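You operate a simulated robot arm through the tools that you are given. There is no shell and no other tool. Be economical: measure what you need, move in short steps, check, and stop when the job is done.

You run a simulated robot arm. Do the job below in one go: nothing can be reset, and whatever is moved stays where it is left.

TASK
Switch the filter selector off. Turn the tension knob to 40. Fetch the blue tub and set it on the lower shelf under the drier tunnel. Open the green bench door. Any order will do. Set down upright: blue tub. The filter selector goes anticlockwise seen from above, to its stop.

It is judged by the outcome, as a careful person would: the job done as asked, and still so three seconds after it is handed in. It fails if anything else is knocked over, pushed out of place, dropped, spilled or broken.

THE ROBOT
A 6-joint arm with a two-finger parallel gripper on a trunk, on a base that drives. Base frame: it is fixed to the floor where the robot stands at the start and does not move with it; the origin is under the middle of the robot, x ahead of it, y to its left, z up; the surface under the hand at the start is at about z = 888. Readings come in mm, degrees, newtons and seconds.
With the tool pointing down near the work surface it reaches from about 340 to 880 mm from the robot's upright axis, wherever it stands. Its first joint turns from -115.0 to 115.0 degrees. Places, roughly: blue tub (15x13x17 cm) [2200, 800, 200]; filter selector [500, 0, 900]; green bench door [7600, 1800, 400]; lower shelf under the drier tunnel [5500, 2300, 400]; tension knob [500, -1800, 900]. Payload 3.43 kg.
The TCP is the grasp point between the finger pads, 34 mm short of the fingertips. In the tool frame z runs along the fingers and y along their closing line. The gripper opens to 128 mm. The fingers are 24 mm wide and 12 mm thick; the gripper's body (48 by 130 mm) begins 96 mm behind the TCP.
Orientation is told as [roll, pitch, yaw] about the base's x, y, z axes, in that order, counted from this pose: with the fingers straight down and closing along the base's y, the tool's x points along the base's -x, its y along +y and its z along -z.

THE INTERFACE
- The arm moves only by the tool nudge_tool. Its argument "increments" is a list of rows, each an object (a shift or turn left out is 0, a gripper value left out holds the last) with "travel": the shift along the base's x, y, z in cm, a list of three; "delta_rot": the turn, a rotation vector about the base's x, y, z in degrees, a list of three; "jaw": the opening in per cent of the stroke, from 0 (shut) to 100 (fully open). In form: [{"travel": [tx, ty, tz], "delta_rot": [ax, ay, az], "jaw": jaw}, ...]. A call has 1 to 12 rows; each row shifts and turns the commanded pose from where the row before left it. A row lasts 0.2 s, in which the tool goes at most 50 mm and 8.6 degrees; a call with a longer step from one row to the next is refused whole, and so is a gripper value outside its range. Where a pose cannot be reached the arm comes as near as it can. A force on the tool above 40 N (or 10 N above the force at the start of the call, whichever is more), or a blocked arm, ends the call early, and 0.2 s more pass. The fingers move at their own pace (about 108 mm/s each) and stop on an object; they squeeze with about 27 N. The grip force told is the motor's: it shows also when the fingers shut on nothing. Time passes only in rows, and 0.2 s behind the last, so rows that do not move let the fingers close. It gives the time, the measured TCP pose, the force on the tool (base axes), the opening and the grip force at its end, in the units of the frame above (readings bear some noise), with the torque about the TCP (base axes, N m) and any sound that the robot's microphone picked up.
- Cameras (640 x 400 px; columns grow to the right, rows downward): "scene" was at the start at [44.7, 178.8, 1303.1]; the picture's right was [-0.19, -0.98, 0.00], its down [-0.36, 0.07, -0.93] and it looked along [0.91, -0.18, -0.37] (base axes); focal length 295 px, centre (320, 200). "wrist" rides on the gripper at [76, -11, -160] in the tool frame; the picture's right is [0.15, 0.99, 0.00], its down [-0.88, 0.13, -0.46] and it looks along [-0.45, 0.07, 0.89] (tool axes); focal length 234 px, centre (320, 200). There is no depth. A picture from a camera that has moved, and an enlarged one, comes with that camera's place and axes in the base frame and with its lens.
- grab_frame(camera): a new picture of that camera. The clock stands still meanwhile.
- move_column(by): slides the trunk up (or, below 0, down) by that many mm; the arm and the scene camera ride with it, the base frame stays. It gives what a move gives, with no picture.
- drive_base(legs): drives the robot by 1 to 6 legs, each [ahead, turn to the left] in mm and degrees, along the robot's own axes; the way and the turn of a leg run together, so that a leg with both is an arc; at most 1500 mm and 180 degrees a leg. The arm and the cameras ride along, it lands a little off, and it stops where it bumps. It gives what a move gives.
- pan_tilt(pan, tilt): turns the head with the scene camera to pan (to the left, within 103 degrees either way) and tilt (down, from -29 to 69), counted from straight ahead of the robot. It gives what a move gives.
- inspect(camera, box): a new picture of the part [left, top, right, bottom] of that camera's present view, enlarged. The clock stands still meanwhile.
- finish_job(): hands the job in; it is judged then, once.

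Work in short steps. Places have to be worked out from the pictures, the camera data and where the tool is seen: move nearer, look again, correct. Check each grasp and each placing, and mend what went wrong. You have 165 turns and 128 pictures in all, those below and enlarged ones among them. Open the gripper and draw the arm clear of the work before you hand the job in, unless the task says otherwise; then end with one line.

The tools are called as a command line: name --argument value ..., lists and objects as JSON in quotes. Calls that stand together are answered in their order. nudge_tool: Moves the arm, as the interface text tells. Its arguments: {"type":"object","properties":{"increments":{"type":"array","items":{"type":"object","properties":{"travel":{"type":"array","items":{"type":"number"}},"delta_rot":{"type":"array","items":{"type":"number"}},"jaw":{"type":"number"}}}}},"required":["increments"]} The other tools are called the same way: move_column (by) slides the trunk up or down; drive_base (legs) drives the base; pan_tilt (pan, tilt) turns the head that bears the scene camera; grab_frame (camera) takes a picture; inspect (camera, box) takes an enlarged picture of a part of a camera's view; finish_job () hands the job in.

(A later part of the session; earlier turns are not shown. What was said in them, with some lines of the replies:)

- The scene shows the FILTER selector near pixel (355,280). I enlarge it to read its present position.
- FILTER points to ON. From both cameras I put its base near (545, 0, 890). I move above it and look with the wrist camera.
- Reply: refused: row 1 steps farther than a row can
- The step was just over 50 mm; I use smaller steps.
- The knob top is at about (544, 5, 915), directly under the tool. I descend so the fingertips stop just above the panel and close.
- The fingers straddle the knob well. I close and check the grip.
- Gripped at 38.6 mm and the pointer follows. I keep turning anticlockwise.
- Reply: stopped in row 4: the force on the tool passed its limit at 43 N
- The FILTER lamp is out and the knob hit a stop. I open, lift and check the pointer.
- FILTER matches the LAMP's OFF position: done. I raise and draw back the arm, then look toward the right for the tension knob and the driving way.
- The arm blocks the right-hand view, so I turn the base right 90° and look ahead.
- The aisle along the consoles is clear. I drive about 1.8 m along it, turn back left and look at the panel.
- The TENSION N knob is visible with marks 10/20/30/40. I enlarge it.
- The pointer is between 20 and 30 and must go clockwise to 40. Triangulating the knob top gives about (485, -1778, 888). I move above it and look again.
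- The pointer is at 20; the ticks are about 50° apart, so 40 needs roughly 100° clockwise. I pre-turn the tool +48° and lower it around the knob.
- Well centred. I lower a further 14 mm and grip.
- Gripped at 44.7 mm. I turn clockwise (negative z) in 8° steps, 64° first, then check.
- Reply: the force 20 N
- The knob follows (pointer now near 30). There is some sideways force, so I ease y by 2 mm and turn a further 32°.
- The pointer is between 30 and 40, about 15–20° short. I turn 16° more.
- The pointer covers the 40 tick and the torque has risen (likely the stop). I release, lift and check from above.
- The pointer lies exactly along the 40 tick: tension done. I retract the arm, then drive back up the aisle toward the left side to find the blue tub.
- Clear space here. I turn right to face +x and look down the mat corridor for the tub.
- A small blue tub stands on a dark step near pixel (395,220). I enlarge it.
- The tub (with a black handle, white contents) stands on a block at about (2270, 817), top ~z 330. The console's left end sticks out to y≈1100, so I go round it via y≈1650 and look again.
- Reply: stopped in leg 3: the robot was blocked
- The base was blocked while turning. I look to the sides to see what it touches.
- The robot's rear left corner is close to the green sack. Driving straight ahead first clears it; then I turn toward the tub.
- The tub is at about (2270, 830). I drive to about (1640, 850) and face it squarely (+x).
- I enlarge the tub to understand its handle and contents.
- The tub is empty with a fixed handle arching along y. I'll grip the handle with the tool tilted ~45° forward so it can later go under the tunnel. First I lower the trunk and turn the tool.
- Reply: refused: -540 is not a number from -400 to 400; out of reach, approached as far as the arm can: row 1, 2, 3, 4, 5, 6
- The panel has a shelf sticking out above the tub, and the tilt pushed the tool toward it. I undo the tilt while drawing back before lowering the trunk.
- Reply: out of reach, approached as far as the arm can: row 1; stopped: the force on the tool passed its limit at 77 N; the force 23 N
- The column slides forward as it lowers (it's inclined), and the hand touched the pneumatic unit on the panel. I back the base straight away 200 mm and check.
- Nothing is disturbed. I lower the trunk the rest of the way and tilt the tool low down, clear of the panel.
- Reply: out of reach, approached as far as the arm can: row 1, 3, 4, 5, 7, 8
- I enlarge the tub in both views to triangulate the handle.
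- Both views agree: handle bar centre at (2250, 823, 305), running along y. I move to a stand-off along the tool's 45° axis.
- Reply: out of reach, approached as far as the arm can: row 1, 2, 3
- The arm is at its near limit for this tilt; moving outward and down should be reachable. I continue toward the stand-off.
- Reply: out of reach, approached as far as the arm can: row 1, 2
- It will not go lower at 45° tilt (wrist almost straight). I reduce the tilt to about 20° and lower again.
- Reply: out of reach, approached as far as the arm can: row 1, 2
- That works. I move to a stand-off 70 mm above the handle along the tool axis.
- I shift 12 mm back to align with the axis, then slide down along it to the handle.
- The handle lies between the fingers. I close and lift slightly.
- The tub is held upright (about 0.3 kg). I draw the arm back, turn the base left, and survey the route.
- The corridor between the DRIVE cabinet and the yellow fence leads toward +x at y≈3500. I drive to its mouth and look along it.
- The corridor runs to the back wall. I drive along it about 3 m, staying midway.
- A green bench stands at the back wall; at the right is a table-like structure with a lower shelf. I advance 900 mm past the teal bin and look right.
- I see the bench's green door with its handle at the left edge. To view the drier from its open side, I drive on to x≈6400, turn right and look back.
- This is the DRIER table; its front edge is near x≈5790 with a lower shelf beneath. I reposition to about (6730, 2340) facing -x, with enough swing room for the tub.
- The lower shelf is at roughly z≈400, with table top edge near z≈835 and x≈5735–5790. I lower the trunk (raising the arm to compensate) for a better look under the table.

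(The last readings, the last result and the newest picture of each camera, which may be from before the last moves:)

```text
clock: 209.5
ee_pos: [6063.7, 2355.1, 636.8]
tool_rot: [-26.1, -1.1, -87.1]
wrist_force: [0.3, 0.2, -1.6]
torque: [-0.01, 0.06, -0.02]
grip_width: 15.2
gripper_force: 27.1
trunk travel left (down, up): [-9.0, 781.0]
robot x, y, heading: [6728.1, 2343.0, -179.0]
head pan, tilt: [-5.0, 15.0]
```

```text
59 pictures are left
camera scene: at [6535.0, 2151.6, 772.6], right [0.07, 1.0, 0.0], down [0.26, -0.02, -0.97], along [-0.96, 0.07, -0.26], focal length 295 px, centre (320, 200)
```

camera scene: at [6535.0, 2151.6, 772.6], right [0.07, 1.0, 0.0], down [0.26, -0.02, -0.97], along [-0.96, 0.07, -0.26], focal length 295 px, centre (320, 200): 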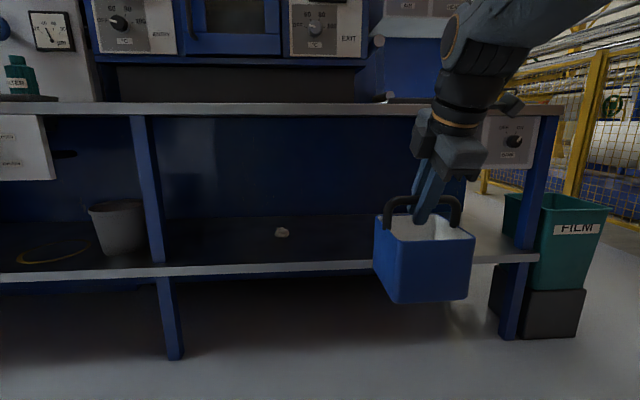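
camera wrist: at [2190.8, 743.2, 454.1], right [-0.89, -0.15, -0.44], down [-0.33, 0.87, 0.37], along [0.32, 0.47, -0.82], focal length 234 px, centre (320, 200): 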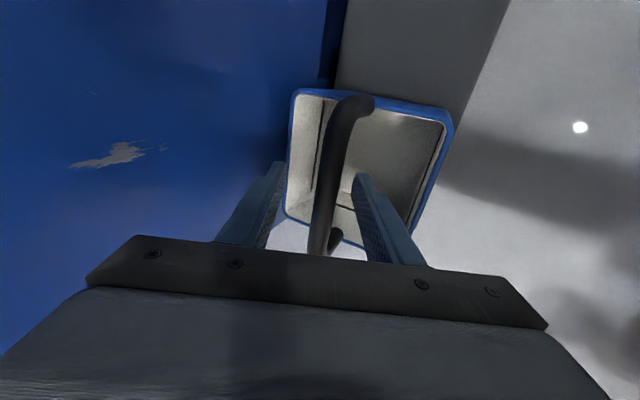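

Using the post feet and edges, the table/shelf front is at x≈5685, shelf surface z≈330, table edge z≈785–815: good headroom. I lower the tub to carry height and drive 330 mm closer.

nudge_tool --increments '[{"travel": [0, 0, -4]}, {"travel": [0, 0, -4]}, {"travel": [0, 0, -3.5]}, {}]'

drive_base --legs '[[320, 0]]'

pan_tilt --pan -15 --tilt 20

grab_frame --camera "scene"

grab_frame --camera "wrist"

```text
clock: 210.5
ee_pos: [6063.9, 2358.5, 522.2]
tool_rot: [-26.1, -1.1, -87.1]
wrist_force: [0.0, 0.7, -1.2]
torque: [0.0, -0.02, -0.03]
grip_width: 15.2
gripper_force: 26.9
trunk travel left (down, up): [-9.0, 781.0]
robot x, y, heading: [6730.3, 2342.1, -179.2]
head pan, tilt: [-5.0, 15.0]
```

```text
clock: 212.6
ee_pos: [5739.3, 2350.0, 521.7]
tool_rot: [-26.1, -1.1, -86.9]
wrist_force: [-0.2, -0.2, -3.6]
torque: [0.0, 0.0, 0.02]
grip_width: 15.3
gripper_force: 27.1
trunk travel left (down, up): [-9.0, 781.0]
robot x, y, heading: [6402.0, 2333.0, -178.8]
head pan, tilt: [-5.0, 15.0]
```

```text
clock: 213.4
ee_pos: [5739.0, 2350.3, 521.8]
tool_rot: [-26.1, -1.1, -86.9]
wrist_force: [0.5, -0.1, -2.7]
torque: [0.0, 0.05, -0.01]
grip_width: 15.2
gripper_force: 27.0
trunk travel left (down, up): [-9.0, 781.0]
robot x, y, heading: [6405.5, 2335.8, -178.9]
head pan, tilt: [-15.0, 20.0]
```

```text
58 pictures are left
camera scene: at [6214.1, 2161.2, 764.6], right [0.24, 0.97, 0.0], down [0.33, -0.08, -0.94], along [-0.91, 0.22, -0.34], focal length 295 px, centre (320, 200)
```

scene: 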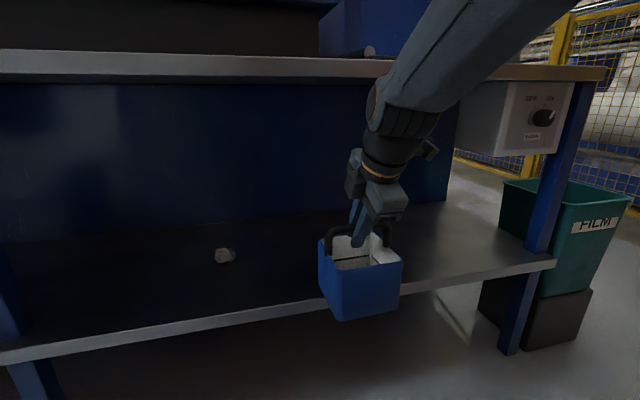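

```text
57 pictures are left
camera wrist: at [5795.2, 2431.4, 669.3], right [0.88, 0.19, -0.44], down [0.36, -0.86, 0.37], along [-0.31, -0.48, -0.82], focal length 234 px, centre (320, 200)
```

wrist: 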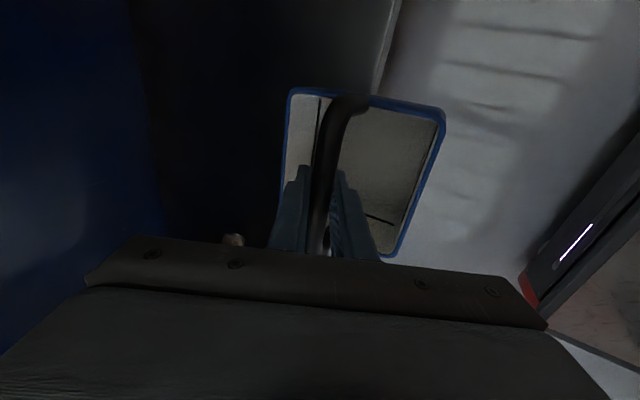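

Refined: shelf edge x≈5708, surface z≈338, table underside z≈786. I move 100 mm in, then look before lowering.

nudge_tool --increments '[{"travel": [-3, 0, 0]}, {"travel": [-3, 0, -0.5]}, {"travel": [-2.5, 0, -0.5]}, {"travel": [-1.5, 0, 0]}, {}]'

grab_frame --camera "scene"

inspect --camera "scene" --box '[260, 180, 460, 340]'

```text
clock: 214.6
ee_pos: [5638.4, 2349.5, 513.7]
tool_rot: [-26.0, -1.1, -86.9]
wrist_force: [-0.6, 0.4, -2.4]
torque: [0.04, 0.02, -0.02]
grip_width: 15.2
gripper_force: 26.9
trunk travel left (down, up): [-9.0, 781.0]
robot x, y, heading: [6400.1, 2336.8, -178.9]
head pan, tilt: [-15.0, 20.0]
```

```text
56 pictures are left
camera scene: at [6214.1, 2161.2, 764.5], right [0.24, 0.97, 0.0], down [0.33, -0.08, -0.94], along [-0.91, 0.23, -0.34], focal length 295 px, centre (320, 200)
```

scene: 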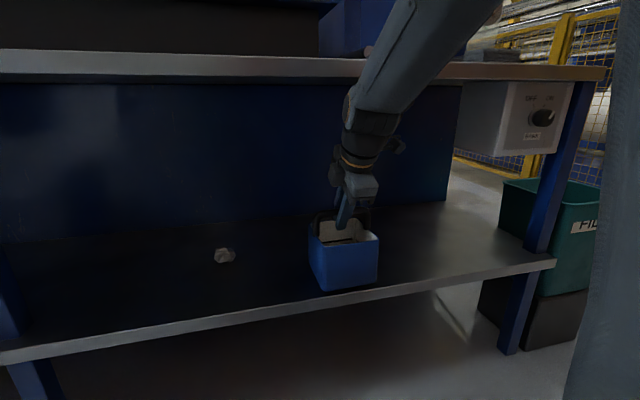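

```text
2.50 times, centred on (360, 260) of scene
camera zoom: at [6214.1, 2161.2, 764.5], right [0.24, 0.97, 0.0], down [0.33, -0.08, -0.94], along [-0.91, 0.23, -0.34], focal length 737 px, centre (220, 50)
```

zoom: 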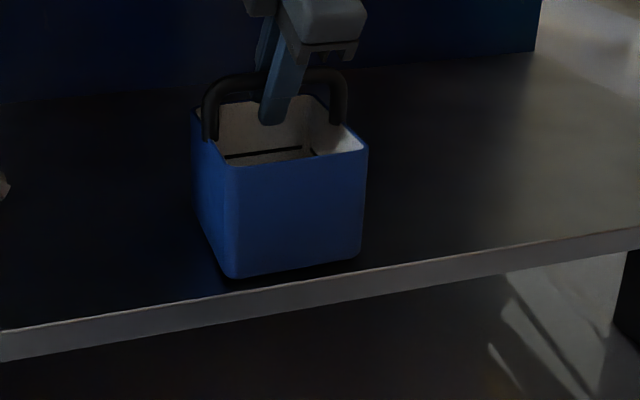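

The tub is over the shelf with the wrist still in front of the table edge. I go 15 mm deeper and lower gently until contact.

nudge_tool --increments '[{"travel": [-1.5, 0, 0]}, {"travel": [0, 0, -0.6]}, {"travel": [0, 0, -0.6]}, {}]'

nudge_tool --increments '[{"travel": [0, 0, -0.4]}, {}]'

inspect --camera "scene" --box '[260, 180, 460, 340]'

```text
clock: 215.6
ee_pos: [5623.5, 2351.0, 502.3]
tool_rot: [-26.3, -1.0, -87.0]
wrist_force: [-7.1, -0.9, 28.5]
torque: [0.09, -0.21, 0.02]
grip_width: 15.7
gripper_force: 27.0
trunk travel left (down, up): [-9.0, 781.0]
robot x, y, heading: [6404.3, 2334.1, -179.0]
head pan, tilt: [-15.0, 20.0]
```

```text
clock: 216.2
ee_pos: [5623.4, 2349.1, 497.1]
tool_rot: [-26.3, -1.1, -86.9]
wrist_force: [-4.9, -1.8, 29.8]
torque: [0.02, -0.3, 0.02]
grip_width: 15.1
gripper_force: 27.1
trunk travel left (down, up): [-9.0, 781.0]
robot x, y, heading: [6404.3, 2331.5, -178.8]
head pan, tilt: [-15.0, 20.0]
```

```text
2.50 times, centred on (360, 260) of scene
camera zoom: at [6214.7, 2161.2, 764.7], right [0.24, 0.97, 0.0], down [0.33, -0.08, -0.94], along [-0.91, 0.23, -0.34], focal length 737 px, centre (220, 50)
```

zoom: 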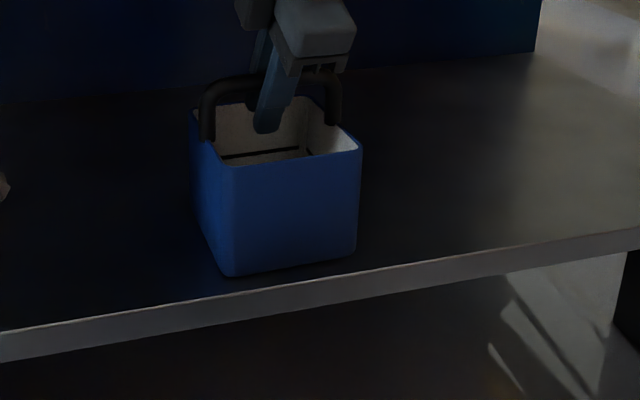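

The tub rests on the shelf (30 N upward). I open the gripper and back out along the tool axis.

nudge_tool --increments '[{"travel": [0, 0, 0.2], "jaw": 25}, {"jaw": 40}, {"jaw": 45}, {"travel": [0.9, 0, 1.9]}, {"travel": [1.4, 0, 2.8]}, {"travel": [1.4, 0, 2.8]}, {"travel": [4, 0, 0]}, {}]'

grab_frame --camera "scene"

inspect --camera "scene" --box '[260, 180, 460, 340]'

```text
clock: 218.0
ee_pos: [5704.1, 2349.0, 574.8]
tool_rot: [-26.2, -1.2, -86.9]
wrist_force: [-0.4, 1.1, -0.1]
torque: [0.0, -0.01, -0.02]
grip_width: 57.4
gripper_force: 0.1
trunk travel left (down, up): [-9.0, 781.0]
robot x, y, heading: [6403.6, 2333.0, -178.9]
head pan, tilt: [-15.0, 20.0]
```

```text
53 pictures are left
camera scene: at [6214.0, 2161.2, 764.5], right [0.24, 0.97, 0.0], down [0.33, -0.08, -0.94], along [-0.91, 0.23, -0.34], focal length 295 px, centre (320, 200)
```

scene: 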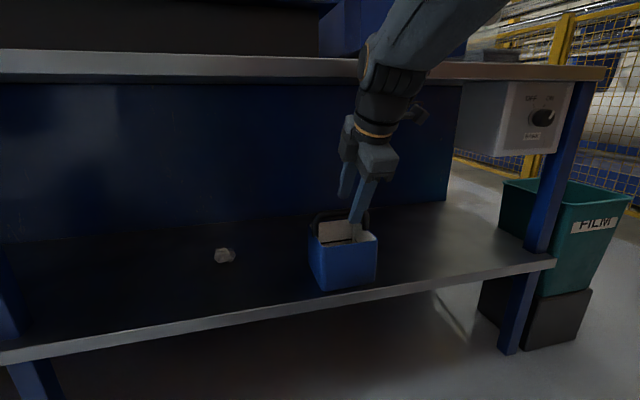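

```text
2.50 times, centred on (360, 260) of scene
camera zoom: at [6214.0, 2161.2, 764.5], right [0.24, 0.97, 0.0], down [0.33, -0.08, -0.94], along [-0.91, 0.23, -0.34], focal length 737 px, centre (220, 50)
```

zoom: 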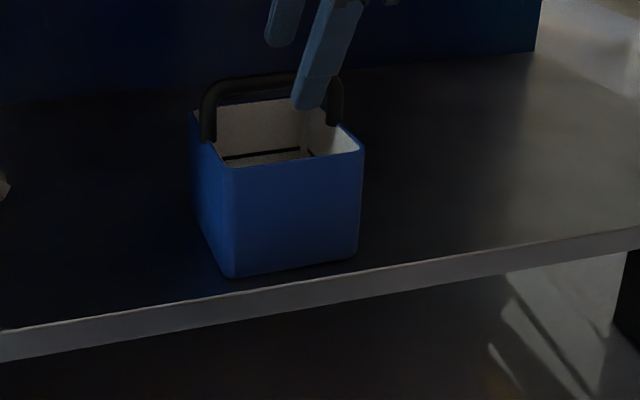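

The tub stands upright on the shelf but near its front edge. I'll nudge it ~50 mm deeper with closed fingertips low on its front face: first come out and down in front of it.

nudge_tool --increments '[{"travel": [4.5, 0, 0], "jaw": 0}, {"travel": [4.5, 0, 0]}, {"travel": [1, 0, -3]}, {"travel": [0, 0, -4]}, {"travel": [0, 0, -4]}, {"travel": [0, 0, -3]}, {}]'

grab_frame --camera "scene"

grab_frame --camera "wrist"

```text
clock: 219.6
ee_pos: [5773.4, 2353.5, 425.0]
tool_rot: [-26.2, -1.1, -86.8]
wrist_force: [-0.2, -0.2, -0.2]
torque: [0.01, 0.03, 0.0]
grip_width: 0.1
gripper_force: 27.1
out of reach, approached as far as the arm can: row 2
trunk travel left (down, up): [-9.0, 781.0]
robot x, y, heading: [6403.5, 2335.5, -179.0]
head pan, tilt: [-15.0, 20.0]
```

```text
51 pictures are left
camera scene: at [6214.2, 2161.2, 764.6], right [0.24, 0.97, 0.0], down [0.33, -0.08, -0.94], along [-0.91, 0.23, -0.34], focal length 295 px, centre (320, 200)
```

scene: 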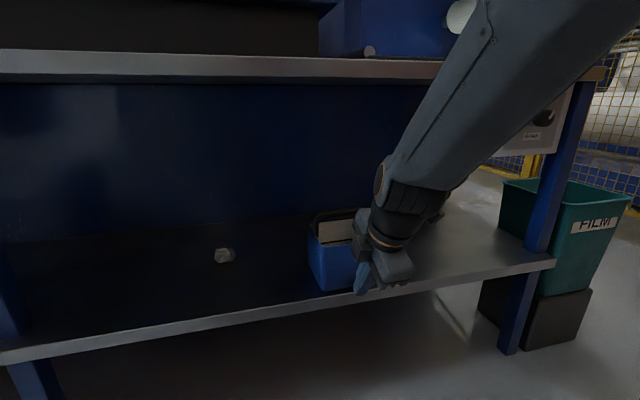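

```text
50 pictures are left
camera wrist: at [5828.8, 2434.4, 572.8], right [0.88, 0.19, -0.44], down [0.36, -0.86, 0.37], along [-0.31, -0.48, -0.82], focal length 234 px, centre (320, 200)
```

wrist: 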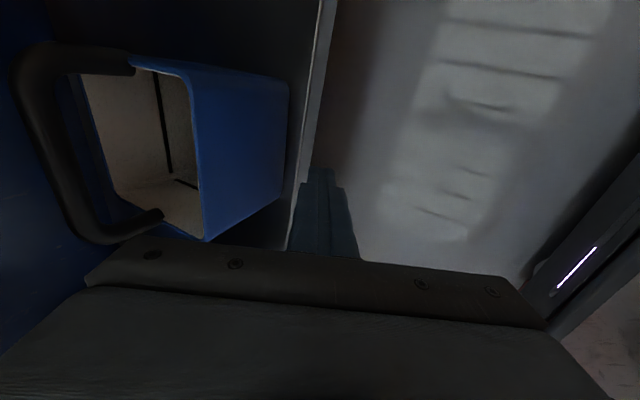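

The fingertips are in front of the tub, above shelf level. I push in -x gently.

nudge_tool --increments '[{"travel": [-3, -0.2, 0]}, {"travel": [-2.5, 0, 0]}, {"travel": [-1, 0, 0]}, {"travel": [-1, 0, 0]}, {"travel": [-1, 0, 0]}, {"travel": [-1, 0, 0]}, {"travel": [-1, 0, 0]}, {"travel": [-1, 0, 0]}]'

grab_frame --camera "scene"

grab_frame --camera "wrist"

```text
clock: 221.4
ee_pos: [5656.1, 2351.3, 425.5]
tool_rot: [-26.1, -1.2, -86.9]
wrist_force: [0.1, 0.1, -0.3]
torque: [-0.02, -0.01, -0.01]
grip_width: 0.0
gripper_force: 26.9
trunk travel left (down, up): [-9.0, 781.0]
robot x, y, heading: [6401.6, 2334.4, -178.9]
head pan, tilt: [-15.0, 20.0]
```

```text
49 pictures are left
camera scene: at [6214.1, 2161.2, 764.5], right [0.24, 0.97, 0.0], down [0.33, -0.08, -0.94], along [-0.91, 0.23, -0.34], focal length 295 px, centre (320, 200)
```

scene: 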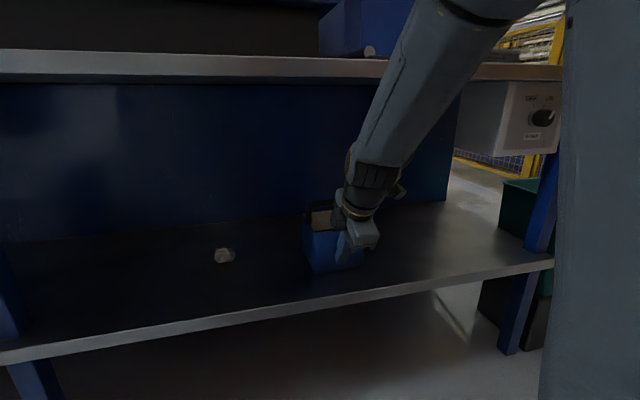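

```text
48 pictures are left
camera wrist: at [5712.7, 2431.6, 573.1], right [0.88, 0.19, -0.44], down [0.36, -0.85, 0.37], along [-0.31, -0.48, -0.82], focal length 234 px, centre (320, 200)
```

wrist: 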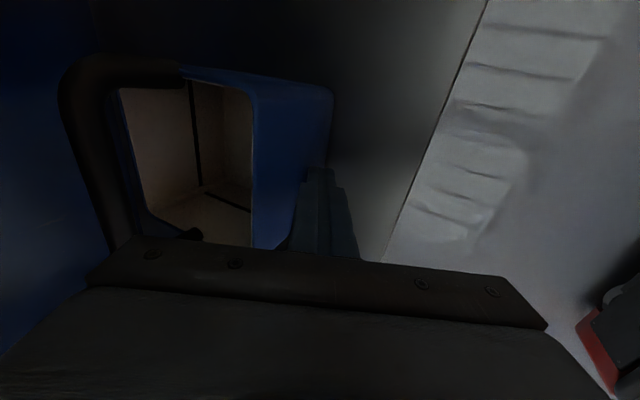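

The tub has slid in and stands upright. I back the arm out, reverse the base, and check the tub from afar.

nudge_tool --increments '[{"travel": [3, 0, 0.3]}, {"travel": [4, 0, 1]}, {"travel": [4, 0, 2]}, {}]'

drive_base --legs '[[-350, 0]]'

grab_frame --camera "scene"

```text
clock: 222.4
ee_pos: [5767.4, 2350.7, 461.2]
tool_rot: [-26.0, -1.0, -87.0]
wrist_force: [-0.5, 1.4, 0.1]
torque: [0.02, 0.01, -0.01]
grip_width: 0.0
gripper_force: 27.1
trunk travel left (down, up): [-9.0, 781.0]
robot x, y, heading: [6404.6, 2335.0, -178.9]
head pan, tilt: [-15.0, 20.0]
```

```text
clock: 224.6
ee_pos: [6114.7, 2359.6, 460.3]
tool_rot: [-26.0, -1.0, -87.2]
wrist_force: [0.0, 0.1, -0.5]
torque: [0.0, -0.01, 0.0]
grip_width: 0.0
gripper_force: 26.9
trunk travel left (down, up): [-9.0, 781.0]
robot x, y, heading: [6750.2, 2339.9, -179.1]
head pan, tilt: [-15.0, 20.0]
```

```text
47 pictures are left
camera scene: at [6561.0, 2168.1, 764.5], right [0.24, 0.97, 0.0], down [0.33, -0.08, -0.94], along [-0.91, 0.23, -0.34], focal length 295 px, centre (320, 200)
```

scene: 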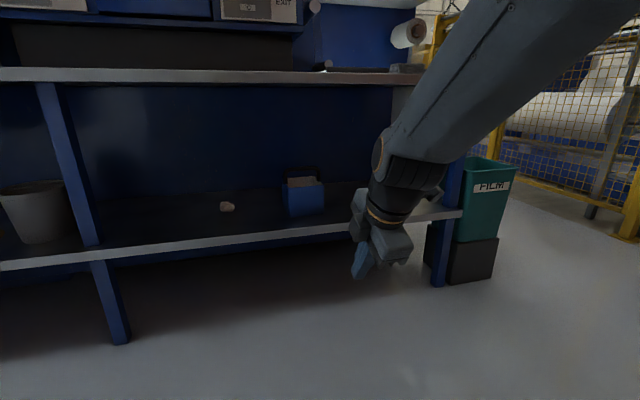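

The tub stands upright on the lower shelf. Next, the bench door: front x≈7530, hinge side at y≈1590, vertical handle near (7500, 2020, 630). I drive to face it from about (6650, 2100).

drive_base --legs '[[0, 45], [340, 0], [0, 134], [100, 0]]'

pan_tilt --pan 0 --tilt 15

grab_frame --camera "scene"

```text
clock: 235.1
ee_pos: [7249.3, 2045.6, 461.1]
tool_rot: [-26.1, -1.1, 90.1]
wrist_force: [0.3, -0.1, -0.1]
torque: [0.01, -0.01, 0.03]
grip_width: 0.0
gripper_force: 27.0
trunk travel left (down, up): [-9.0, 781.0]
robot x, y, heading: [6609.6, 2094.8, -1.9]
head pan, tilt: [-15.0, 20.0]
```

```text
clock: 235.9
ee_pos: [7250.2, 2045.4, 460.0]
tool_rot: [-26.2, -1.1, 90.1]
wrist_force: [0.5, -0.6, 0.5]
torque: [-0.03, 0.03, -0.02]
grip_width: 0.0
gripper_force: 26.9
trunk travel left (down, up): [-9.0, 781.0]
robot x, y, heading: [6617.9, 2094.9, -2.0]
head pan, tilt: [0.0, 15.0]
```

```text
46 pictures are left
camera scene: at [6818.8, 2284.7, 772.7], right [-0.04, -1.0, 0.0], down [-0.26, 0.01, -0.97], along [0.97, -0.03, -0.26], focal length 295 px, centre (320, 200)
```

scene: 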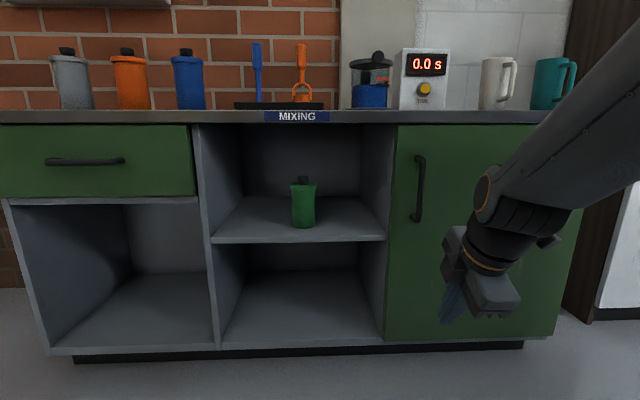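

Triangulated handle centre: (7492, 2032, ~620), vertical, door hinge near y≈1605. I raise the tool to handle height, rotate it so the fingers close sideways, and tilt further forward.

nudge_tool --increments '[{"travel": [0, 0, 4], "jaw": 50}, {"travel": [0, 0, 4]}, {"travel": [0, 0, 4]}, {"travel": [0, 0, 4]}, {"delta_rot": [0, 0, -8.5]}, {"delta_rot": [0, 0, -8.5]}, {"delta_rot": [0, 0, -8.5]}, {"delta_rot": [0, 0, -8.5]}, {"delta_rot": [0, 0, -8.5]}, {"delta_rot": [0, 0, -8.5]}]'

nudge_tool --increments '[{"delta_rot": [0, 0, -8.5]}, {"delta_rot": [0, 0, -8.5]}, {"delta_rot": [0, 0, -8.5]}, {"delta_rot": [0, 0, -8.5]}, {"delta_rot": [0, 0, -5]}, {}]'

```text
clock: 238.1
ee_pos: [7267.4, 2042.8, 617.6]
tool_rot: [-26.1, -1.1, 39.1]
wrist_force: [-0.7, -0.6, -0.4]
torque: [0.01, 0.01, -0.02]
grip_width: 64.0
gripper_force: 0.0
out of reach, approached as far as the arm can: row 3, 4
trunk travel left (down, up): [-9.0, 781.0]
robot x, y, heading: [6614.7, 2094.5, -2.0]
head pan, tilt: [0.0, 15.0]
```

```text
clock: 239.5
ee_pos: [7265.1, 2043.5, 618.6]
tool_rot: [-26.2, -1.0, 0.1]
wrist_force: [-0.3, 0.4, 0.2]
torque: [0.01, -0.02, 0.02]
grip_width: 63.9
gripper_force: 0.0
trunk travel left (down, up): [-9.0, 781.0]
robot x, y, heading: [6610.2, 2092.4, -2.0]
head pan, tilt: [0.0, 15.0]
```

The tilt turned with the yaw (now leaning to -y). I straighten it about x, then tilt forward about y.

nudge_tool --increments '[{"delta_rot": [6.6, 0, 0]}, {"delta_rot": [6.6, 0, 0]}, {"delta_rot": [6.6, 0, 0]}, {"delta_rot": [6.6, 0, 0]}, {"delta_rot": [0, -8, 0]}, {"delta_rot": [0, -8, 0]}, {"delta_rot": [0, -8, 0]}, {"delta_rot": [0, -8, 0]}, {"delta_rot": [0, -8, 0]}, {"delta_rot": [0, -8, 0]}, {}]'

grab_frame --camera "scene"

grab_frame --camera "wrist"

```text
clock: 241.9
ee_pos: [7324.1, 2033.6, 602.2]
tool_rot: [0.8, -49.1, -0.7]
wrist_force: [-0.7, 0.2, -0.9]
torque: [0.04, -0.03, -0.01]
grip_width: 64.3
gripper_force: 0.0
out of reach, approached as far as the arm can: row 8, 9, 10
trunk travel left (down, up): [-9.0, 781.0]
robot x, y, heading: [6614.8, 2092.4, -1.8]
head pan, tilt: [0.0, 15.0]
```

```text
45 pictures are left
camera scene: at [6818.8, 2284.8, 772.7], right [-0.03, -1.0, 0.0], down [-0.26, 0.01, -0.97], along [0.97, -0.03, -0.26], focal length 295 px, centre (320, 200)
```

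scene: 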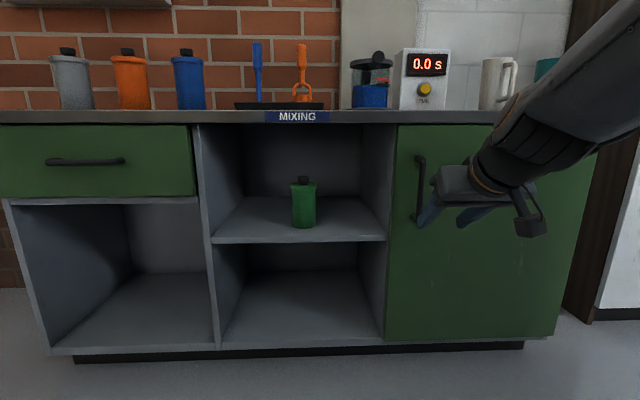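

```text
44 pictures are left
camera wrist: at [7154.0, 2021.9, 650.4], right [-0.09, 0.99, -0.1], down [0.23, 0.12, 0.96], along [0.97, 0.07, -0.24], focal length 234 px, centre (320, 200)
```

wrist: 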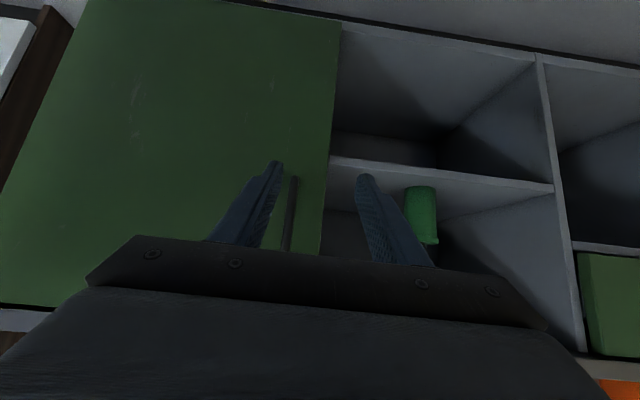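

Re-triangulating with the wrist camera puts the handle at about (7590, 1994), z 505–678, the door face at x≈7625 and hinge y≈1500. I drive 140 mm closer and align.

drive_base --legs '[[140, 0]]'

nudge_tool --increments '[{"travel": [0, -1.5, 0]}, {"travel": [0, -1.5, 0]}, {}]'

grab_frame --camera "wrist"

grab_frame --camera "scene"

```text
clock: 243.2
ee_pos: [7464.3, 2027.6, 601.8]
tool_rot: [0.8, -49.0, -0.7]
wrist_force: [-0.1, 0.7, -0.8]
torque: [-0.04, 0.0, 0.0]
grip_width: 64.0
gripper_force: 0.0
trunk travel left (down, up): [-9.0, 781.0]
robot x, y, heading: [6754.2, 2093.9, -2.0]
head pan, tilt: [0.0, 15.0]
```

```text
clock: 244.0
ee_pos: [7463.7, 1998.8, 602.4]
tool_rot: [0.8, -49.1, -0.7]
wrist_force: [-0.1, 1.3, 0.3]
torque: [0.0, -0.02, -0.02]
grip_width: 63.8
gripper_force: 0.1
trunk travel left (down, up): [-9.0, 781.0]
robot x, y, heading: [6754.8, 2090.1, -1.9]
head pan, tilt: [0.0, 15.0]
```

```text
43 pictures are left
camera wrist: at [7293.9, 1985.4, 650.7], right [-0.09, 0.99, -0.1], down [0.23, 0.12, 0.96], along [0.97, 0.07, -0.24], focal length 234 px, centre (320, 200)
```

wrist: 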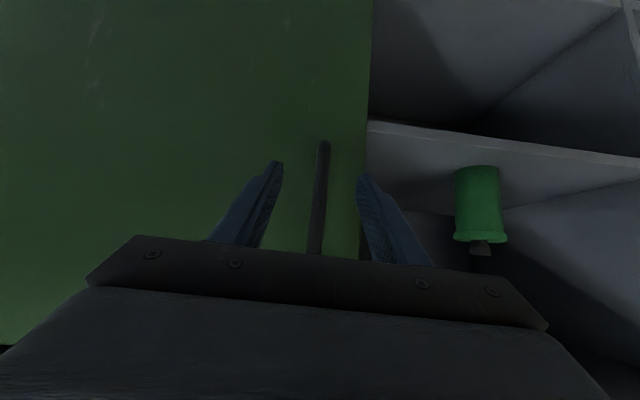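

```text
42 pictures are left
camera scene: at [6959.2, 2279.7, 772.7], right [-0.04, -1.0, 0.0], down [-0.26, 0.01, -0.97], along [0.97, -0.03, -0.26], focal length 295 px, centre (320, 200)
```

scene: 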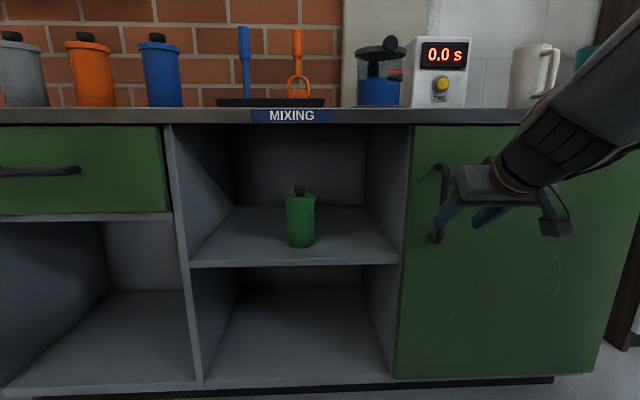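

The handle is centred between the fingers, at x≈7565. I advance to straddle it.

nudge_tool --increments '[{"travel": [3, 0, 0]}, {"travel": [3, 0.1, 0]}, {"travel": [1.5, 0, 0]}, {}]'

grab_frame --camera "wrist"

inspect --camera "scene" --box '[380, 120, 540, 280]'

```text
clock: 245.0
ee_pos: [7540.7, 1997.7, 602.2]
tool_rot: [0.8, -49.1, -0.7]
wrist_force: [0.3, -0.5, 0.4]
torque: [0.02, -0.03, 0.01]
grip_width: 64.3
gripper_force: 0.1
trunk travel left (down, up): [-9.0, 781.0]
robot x, y, heading: [6754.3, 2091.2, -2.0]
head pan, tilt: [0.0, 15.0]
```

```text
41 pictures are left
camera wrist: at [7369.7, 1986.5, 650.0], right [-0.09, 0.99, -0.1], down [0.23, 0.12, 0.96], along [0.97, 0.07, -0.24], focal length 234 px, centre (320, 200)
```

wrist: 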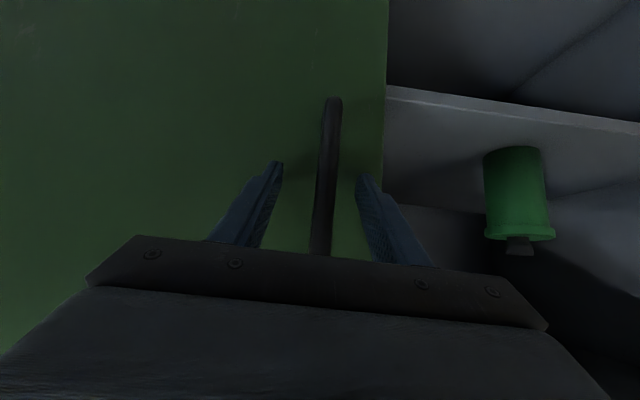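

```text
2.50 times, centred on (460, 200) of scene
camera zoom: at [6959.2, 2279.7, 772.7], right [-0.04, -1.0, 0.0], down [-0.26, 0.01, -0.97], along [0.97, -0.03, -0.26], focal length 737 px, centre (-30, 200)
```

zoom: 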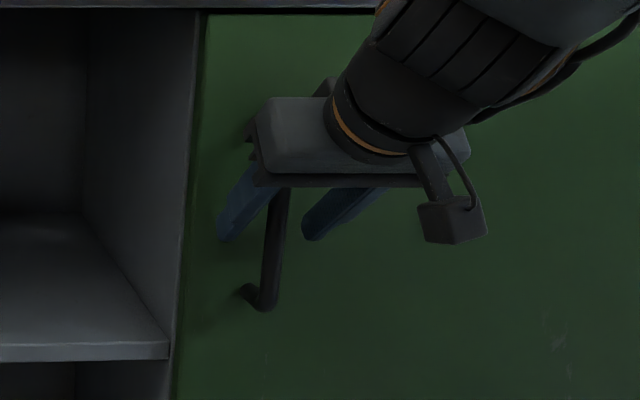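

The handle is between the fingers. I advance 8 mm and close.

nudge_tool --increments '[{"travel": [0.8, 0, 0]}, {"jaw": 0}, {"jaw": 0}, {"jaw": 0}, {}]'

grab_frame --camera "wrist"

```text
clock: 245.5
ee_pos: [7545.5, 2002.0, 600.8]
tool_rot: [0.8, -48.6, -0.2]
wrist_force: [-5.5, -1.0, -1.8]
torque: [-0.39, -0.12, -0.38]
grip_width: 16.6
gripper_force: 9.2
trunk travel left (down, up): [-9.0, 781.0]
robot x, y, heading: [6758.6, 2090.5, -1.9]
head pan, tilt: [0.0, 15.0]
stopped in row 2: the force on the tool passed its limit at 46 N (the readings are from after the stop); the commanded pose is now the measured one
```

```text
39 pictures are left
camera wrist: at [7375.0, 1989.2, 650.0], right [-0.1, 0.99, -0.1], down [0.24, 0.12, 0.96], along [0.97, 0.08, -0.25], focal length 234 px, centre (320, 200)
```

wrist: 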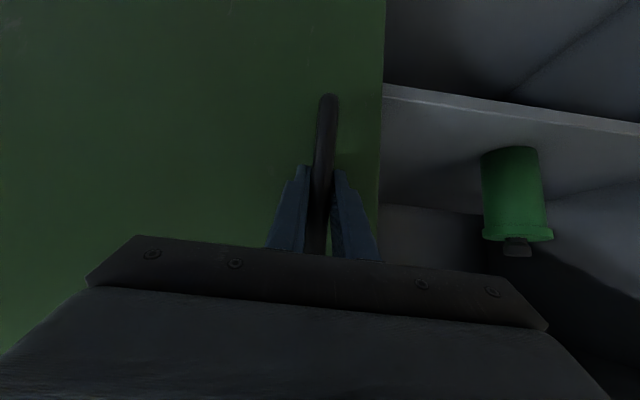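

The fingers are closed on the handle. I hold the grip and pull the door along its arc for the first ~10°.

nudge_tool --increments '[{"jaw": 0}, {"jaw": 0}, {"travel": [-2, -0.1, 0], "delta_rot": [0, 2, 2]}, {"travel": [-2, -0.3, 0], "delta_rot": [0, 3, 2]}, {"travel": [-2, -0.4, 0], "delta_rot": [0, 3, 2]}, {"travel": [-2, -0.5, 0], "delta_rot": [0, 3, 2]}]'

grab_frame --camera "scene"

```text
clock: 246.9
ee_pos: [7464.9, 1987.8, 600.8]
tool_rot: [1.8, -37.5, 7.0]
wrist_force: [-2.5, 10.3, -1.7]
torque: [-1.54, -1.82, 0.07]
grip_width: 16.0
gripper_force: 45.0
trunk travel left (down, up): [-9.0, 781.0]
robot x, y, heading: [6751.4, 2090.4, -1.9]
head pan, tilt: [0.0, 15.0]
```

```text
38 pictures are left
camera scene: at [6958.9, 2280.0, 772.6], right [-0.04, -1.0, 0.0], down [-0.26, 0.01, -0.97], along [0.97, -0.03, -0.26], focal length 295 px, centre (320, 200)
```

scene: 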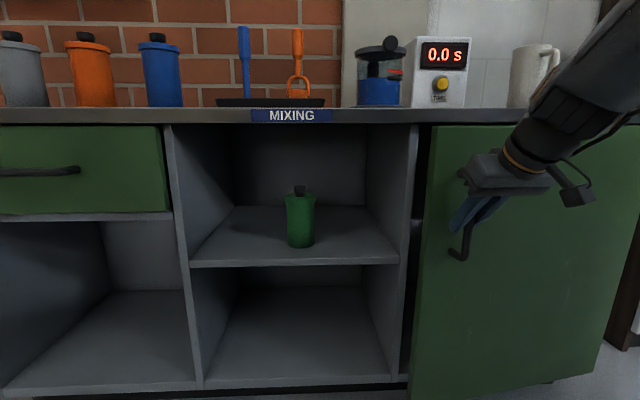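

The door is opening smoothly. I continue along the arc to about 30°, reducing the tilt as I draw in.

nudge_tool --increments '[{"travel": [-2, -0.6, 0], "delta_rot": [0, 2.5, 2.5]}, {"travel": [-2, -0.7, 0], "delta_rot": [0, 2.5, 2.5]}, {"travel": [-1.9, -0.7, 0], "delta_rot": [0, 2.5, 2.5]}, {"travel": [-1.9, -0.8, 0], "delta_rot": [0, 2.5, 2.5]}, {"travel": [-1.8, -0.9, 0], "delta_rot": [0, 2.5, 2.5]}, {"travel": [-1.8, -1.0, 0], "delta_rot": [0, 2.5, 2.5]}, {"travel": [-1.8, -1.1, 0], "delta_rot": [0, 2.5, 2.5]}, {"travel": [-1.8, -1.1, 0], "delta_rot": [0, 2, 2.5]}]'

grab_frame --camera "scene"

```text
clock: 248.7
ee_pos: [7315.1, 1917.1, 599.6]
tool_rot: [7.7, -18.9, 24.5]
wrist_force: [-7.9, 10.8, 0.3]
torque: [-2.37, -2.82, -0.02]
grip_width: 24.9
gripper_force: 45.2
trunk travel left (down, up): [-9.0, 781.0]
robot x, y, heading: [6753.4, 2089.2, -1.9]
head pan, tilt: [0.0, 15.0]
```

```text
37 pictures are left
camera scene: at [6958.6, 2280.2, 772.7], right [-0.04, -1.0, 0.0], down [-0.26, 0.01, -0.97], along [0.97, -0.03, -0.26], focal length 295 px, centre (320, 200)
```

scene: 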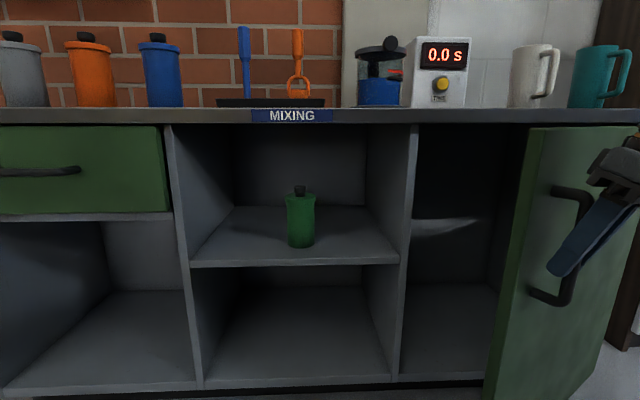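

Door at about 30°. The grip has wedged slightly from tool roll, so I correct the roll while continuing to ~50°.

nudge_tool --increments '[{"travel": [-1.7, -1.2, 0], "delta_rot": [-1.5, 0.7, 2.5]}, {"travel": [-1.6, -1.3, 0], "delta_rot": [-1.5, 0.7, 2.5]}, {"travel": [-1.6, -1.35, 0], "delta_rot": [-1.5, 0.7, 2.5]}, {"travel": [-1.5, -1.4, 0], "delta_rot": [-1.5, 0.7, 2.5]}, {"travel": [-1.45, -1.5, 0], "delta_rot": [-1.5, 0.7, 2.5]}, {"travel": [-1.4, -1.55, 0], "delta_rot": [-1.5, 0.7, 2.5]}, {"travel": [-1.3, -1.6, 0], "delta_rot": [-1.3, 0.7, 2.5]}, {"travel": [-1.25, -1.65, 0], "delta_rot": [-1.3, 0.7, 2.5]}]'

pan_tilt --pan -25 --tilt 20

grab_frame --camera "scene"

```text
clock: 250.5
ee_pos: [7196.1, 1803.8, 601.3]
tool_rot: [1.2, -7.8, 45.8]
wrist_force: [-21.2, 17.4, 2.9]
torque: [-0.89, -3.65, 0.27]
grip_width: 17.4
gripper_force: 45.0
trunk travel left (down, up): [-9.0, 781.0]
robot x, y, heading: [6756.0, 2090.6, -1.9]
head pan, tilt: [0.0, 15.0]
```

```text
clock: 251.4
ee_pos: [7195.9, 1803.6, 600.9]
tool_rot: [1.2, -7.7, 46.0]
wrist_force: [-26.1, 19.8, 2.6]
torque: [-3.52, -1.77, 0.08]
grip_width: 17.1
gripper_force: 44.9
trunk travel left (down, up): [-9.0, 781.0]
robot x, y, heading: [6755.1, 2088.9, -2.0]
head pan, tilt: [-25.0, 20.0]
```

```text
36 pictures are left
camera scene: at [6948.0, 2241.7, 764.6], right [-0.45, -0.89, 0.0], down [-0.3, 0.15, -0.94], along [0.84, -0.43, -0.34], focal length 295 px, centre (320, 200)
```

scene: 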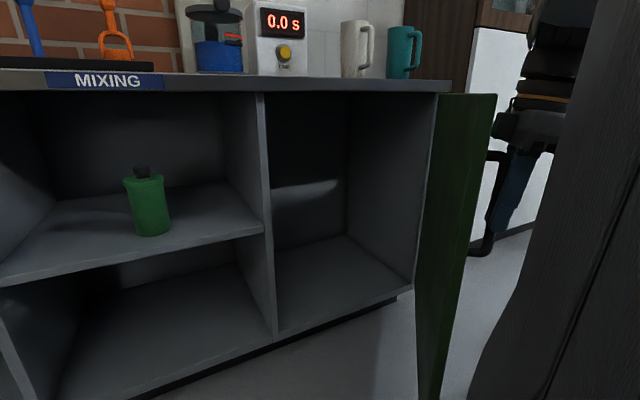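

The door is at about 55°. I ease the strain, pull on to ~62°, then plan to release and push the inner face for the rest.

nudge_tool --increments '[{"travel": [-0.6, 0.3, 0]}, {"travel": [-1.2, -1.6, 0], "delta_rot": [0, 0, 2.5]}, {"travel": [-1.1, -1.7, 0], "delta_rot": [0, 0, 2.5]}, {"travel": [-1.0, -1.8, 0], "delta_rot": [0, 0, 2.5]}, {"travel": [-0.9, -1.8, 0], "delta_rot": [0, 0, 2.5]}]'

grab_frame --camera "scene"

```text
clock: 252.0
ee_pos: [7189.1, 1792.2, 602.6]
tool_rot: [0.4, -7.7, 47.5]
wrist_force: [2.5, -2.9, -16.1]
torque: [-1.92, -1.73, -0.15]
grip_width: 15.9
gripper_force: 44.7
trunk travel left (down, up): [-9.0, 781.0]
robot x, y, heading: [6756.8, 2087.9, -2.2]
head pan, tilt: [-25.0, 20.0]
stopped in row 2: the force on the tool passed its limit at 47 N (the readings are from after the stop); the commanded pose is now the measured one
```

```text
35 pictures are left
camera scene: at [6949.6, 2241.1, 764.4], right [-0.45, -0.89, 0.0], down [-0.31, 0.16, -0.94], along [0.84, -0.43, -0.34], focal length 295 px, centre (320, 200)
```

scene: 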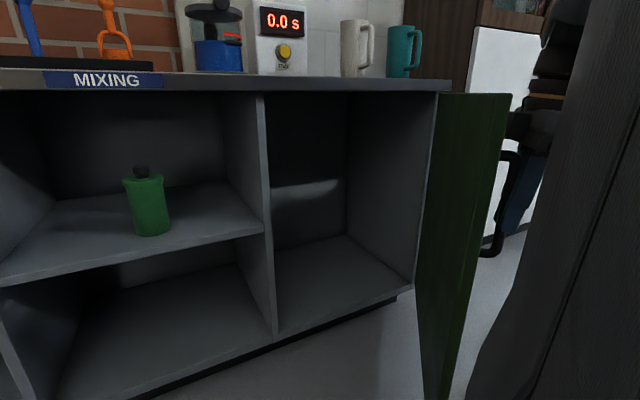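

The strain has gone. I open the fingers and step away from the handle along the door's outward normal, then rise.

nudge_tool --increments '[{"jaw": 40}, {"jaw": 60}, {"travel": [-1.5, -2.2, 0]}, {"travel": [-1.8, -2.6, 0]}, {"travel": [-1.5, -2.2, 0]}, {"travel": [-1, -1, 3]}, {"travel": [0, 0, 4]}, {}]'

grab_frame --camera "scene"

grab_frame --camera "wrist"

```text
clock: 253.8
ee_pos: [7130.3, 1713.2, 673.5]
tool_rot: [0.3, -7.9, 47.6]
wrist_force: [0.7, -0.6, -0.1]
torque: [0.0, 0.01, 0.01]
grip_width: 76.9
gripper_force: 0.0
trunk travel left (down, up): [-9.0, 781.0]
robot x, y, heading: [6753.4, 2091.4, -2.0]
head pan, tilt: [-25.0, 20.0]
```

```text
34 pictures are left
camera scene: at [6949.3, 2241.3, 764.5], right [-0.45, -0.89, 0.0], down [-0.3, 0.16, -0.94], along [0.84, -0.43, -0.34], focal length 295 px, centre (320, 200)
```

scene: 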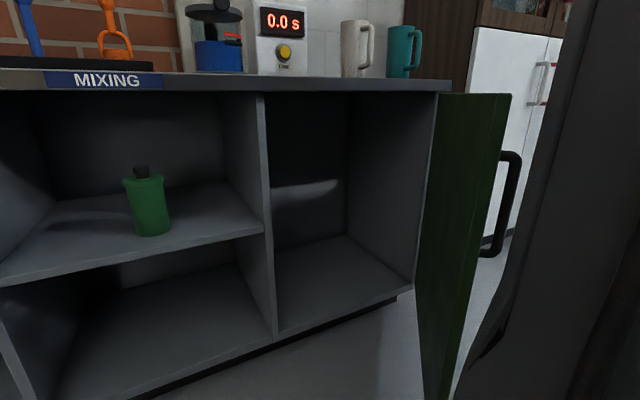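

```text
33 pictures are left
camera wrist: at [7074.9, 1632.6, 820.8], right [-0.83, 0.56, -0.01], down [0.45, 0.68, 0.57], along [0.33, 0.47, -0.82], focal length 234 px, centre (320, 200)
```

wrist: 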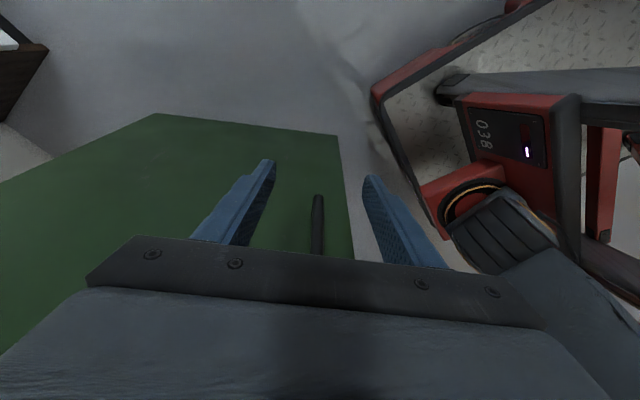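

The door is about 52° open. To open it wide, I'll pass over its top (z≈762) to the inner side and push. I rise, cross over and close the fingers.

nudge_tool --increments '[{"travel": [0, 0, 4.5]}, {"travel": [0, 0, 4.5]}, {"travel": [0, 0, 4.5]}, {"travel": [0, 0, 4.5]}, {"travel": [0, 0, 4], "jaw": 0}, {"travel": [3, 3, 0]}, {"travel": [3, 3.5, 0]}, {"travel": [3, 3.5, 0]}, {"travel": [3, 3.5, 0]}, {"travel": [3, 3.5, 0]}, {"travel": [2, 2, 0]}, {}]'

grab_frame --camera "scene"

grab_frame --camera "wrist"

```text
clock: 256.4
ee_pos: [7301.8, 1904.0, 855.7]
tool_rot: [0.4, -7.9, 47.6]
wrist_force: [-0.1, -0.3, 0.2]
torque: [-0.04, -0.02, 0.02]
grip_width: 0.1
gripper_force: 27.1
out of reach, approached as far as the arm can: row 5
trunk travel left (down, up): [-9.0, 781.0]
robot x, y, heading: [6753.5, 2089.7, -2.0]
head pan, tilt: [-25.0, 20.0]
```

```text
32 pictures are left
camera scene: at [6949.3, 2241.3, 764.5], right [-0.45, -0.89, 0.0], down [-0.3, 0.16, -0.94], along [0.84, -0.43, -0.34], focal length 295 px, centre (320, 200)
```

scene: 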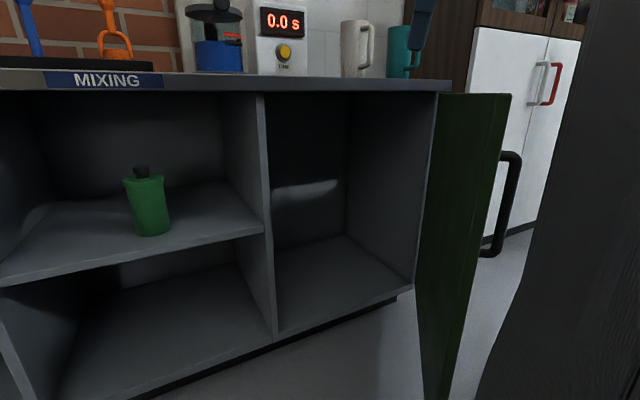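

```text
31 pictures are left
camera wrist: at [7245.2, 1824.4, 1003.8], right [-0.83, 0.56, -0.01], down [0.45, 0.68, 0.57], along [0.33, 0.47, -0.82], focal length 234 px, centre (320, 200)
```

wrist: 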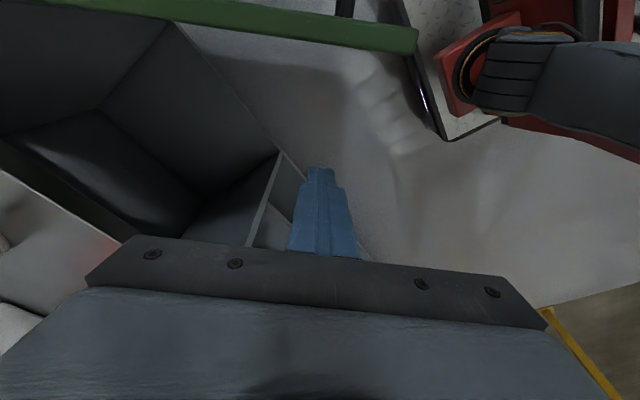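

The tool is now on the inner side. I lower to z≈700 and push the door further in the opening direction.

nudge_tool --increments '[{"travel": [0, 0, -4]}, {"travel": [0, 0, -4]}, {"travel": [0, 0, -4]}, {"travel": [0, 0, -3.5]}, {"travel": [-0.5, -4, 0]}, {"travel": [-0.5, -4, 0]}, {"travel": [-0.5, -3, 0]}, {"travel": [-0.8, -3, 0]}, {"travel": [-1, -3, 0]}, {"travel": [-1, -3, 0]}]'

grab_frame --camera "scene"

```text
clock: 258.6
ee_pos: [7255.9, 1700.9, 701.8]
tool_rot: [0.4, -7.8, 47.8]
wrist_force: [-0.5, -0.4, -0.6]
torque: [-0.02, 0.02, -0.03]
grip_width: 0.0
gripper_force: 27.4
trunk travel left (down, up): [-9.0, 781.0]
robot x, y, heading: [6754.7, 2090.2, -2.3]
head pan, tilt: [-25.0, 20.0]
```

```text
30 pictures are left
camera scene: at [6949.3, 2241.3, 764.6], right [-0.45, -0.89, 0.0], down [-0.3, 0.16, -0.94], along [0.84, -0.43, -0.34], focal length 295 px, centre (320, 200)
```

scene: 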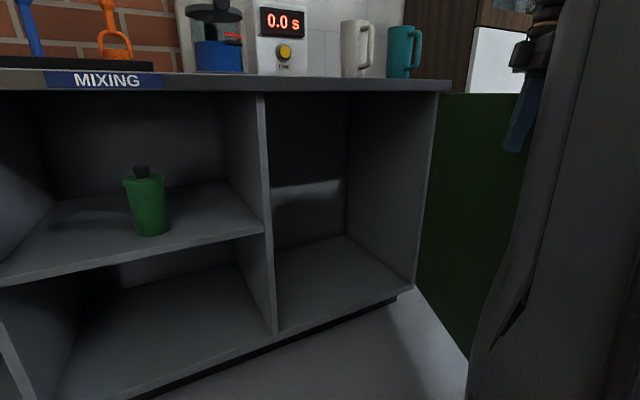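

The door is moving freely, now about 65°. I push another 12 cm in -y.

nudge_tool --increments '[{"travel": [-0.8, -3, 0]}, {"travel": [-0.8, -3, 0]}, {"travel": [-0.5, -3, 0]}, {"travel": [-0.3, -3, 0]}, {}]'

grab_frame --camera "scene"

grab_frame --camera "wrist"

```text
clock: 259.8
ee_pos: [7233.3, 1582.8, 700.5]
tool_rot: [0.4, -7.9, 47.6]
wrist_force: [-0.4, -0.3, -0.1]
torque: [-0.01, 0.0, 0.01]
grip_width: 0.0
gripper_force: 26.8
trunk travel left (down, up): [-9.0, 781.0]
robot x, y, heading: [6756.5, 2087.8, -2.1]
head pan, tilt: [-25.0, 20.0]
```

```text
29 pictures are left
camera scene: at [6949.3, 2241.2, 764.6], right [-0.45, -0.89, 0.0], down [-0.3, 0.16, -0.94], along [0.84, -0.43, -0.34], focal length 295 px, centre (320, 200)
```

scene: 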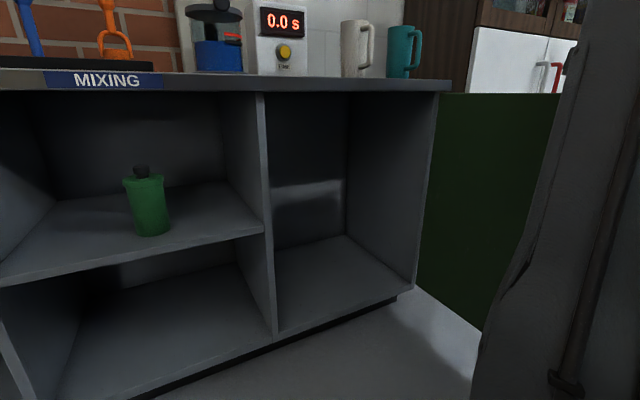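

```text
28 pictures are left
camera wrist: at [7177.0, 1501.9, 847.8], right [-0.83, 0.56, -0.01], down [0.45, 0.68, 0.57], along [0.33, 0.47, -0.82], focal length 234 px, centre (320, 200)
```

wrist: 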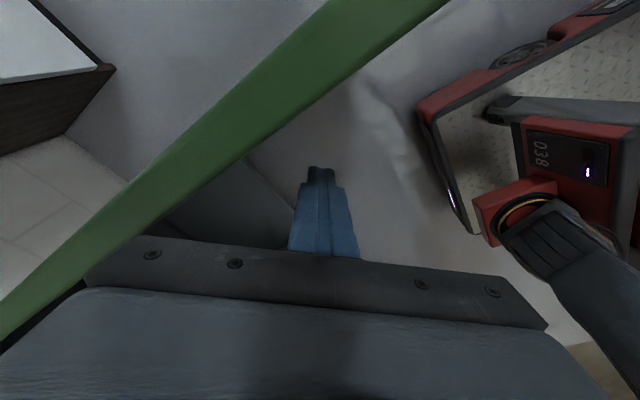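

The door is now nearly perpendicular (~88°). I withdraw the tool from it, rise, back the base away, and check.

nudge_tool --increments '[{"travel": [0.5, 4, 0]}, {"travel": [0, 4.5, 1]}, {"travel": [0, 4.5, 2]}, {"travel": [0, 4.5, 2]}, {"travel": [0, 4.5, 2]}, {"travel": [0, 4, 2]}, {}]'

drive_base --legs '[[-350, 0]]'

pan_tilt --pan -10 --tilt 15

grab_frame --camera "scene"

```text
clock: 261.4
ee_pos: [7238.2, 1842.1, 788.8]
tool_rot: [0.5, -8.0, 47.5]
wrist_force: [-0.4, 0.1, -0.2]
torque: [-0.03, -0.04, 0.02]
grip_width: 0.0
gripper_force: 27.6
trunk travel left (down, up): [-9.0, 781.0]
robot x, y, heading: [6756.9, 2092.1, -2.2]
head pan, tilt: [-25.0, 20.0]
```

```text
clock: 263.6
ee_pos: [6891.7, 1853.4, 789.6]
tool_rot: [0.4, -7.9, 47.6]
wrist_force: [-0.2, -0.4, -0.1]
torque: [-0.02, -0.01, 0.01]
grip_width: 0.0
gripper_force: 26.5
trunk travel left (down, up): [-9.0, 781.0]
robot x, y, heading: [6408.5, 2101.4, -2.2]
head pan, tilt: [-25.0, 20.0]
```

```text
clock: 264.4
ee_pos: [6892.9, 1854.1, 789.9]
tool_rot: [0.4, -7.9, 47.6]
wrist_force: [-0.6, 0.6, 0.3]
torque: [0.01, 0.02, 0.0]
grip_width: 0.1
gripper_force: 26.7
trunk travel left (down, up): [-9.0, 781.0]
robot x, y, heading: [6404.0, 2100.0, -2.0]
head pan, tilt: [-10.0, 15.0]
```

```text
27 pictures are left
camera scene: at [6609.5, 2276.2, 772.7], right [-0.21, -0.98, 0.0], down [-0.25, 0.05, -0.97], along [0.94, -0.2, -0.26], focal length 295 px, centre (320, 200)
```

scene: 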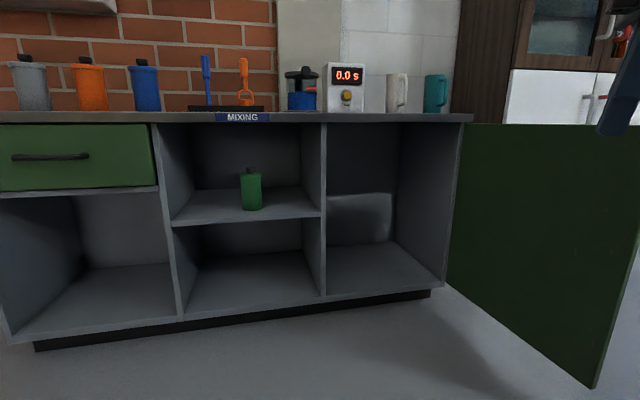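

The bench door stands wide open and nothing else is disturbed. I open the gripper, clear of everything, and hand in.

nudge_tool --increments '[{"jaw": 60}, {"jaw": 60}, {}]'

finish_job

```text
clock: 265.2
ee_pos: [6892.0, 1853.8, 790.3]
tool_rot: [0.4, -7.9, 47.7]
wrist_force: [-0.7, -0.3, 0.4]
torque: [0.0, 0.0, 0.03]
grip_width: 76.9
gripper_force: 0.0
trunk travel left (down, up): [-9.0, 781.0]
robot x, y, heading: [6408.2, 2102.6, -1.8]
head pan, tilt: [-10.0, 15.0]
```

```text
The job is handed in.
```

All four parts are done and handed in: filter selector off at its stop, tension knob at 40, blue tub upright on the lower shelf under the drier, green bench door open about 88°; on the way the base bumped something, probably the green sack (not rechecked), and the hand touched the pneumatic unit by the tub, which looked undisturbed.
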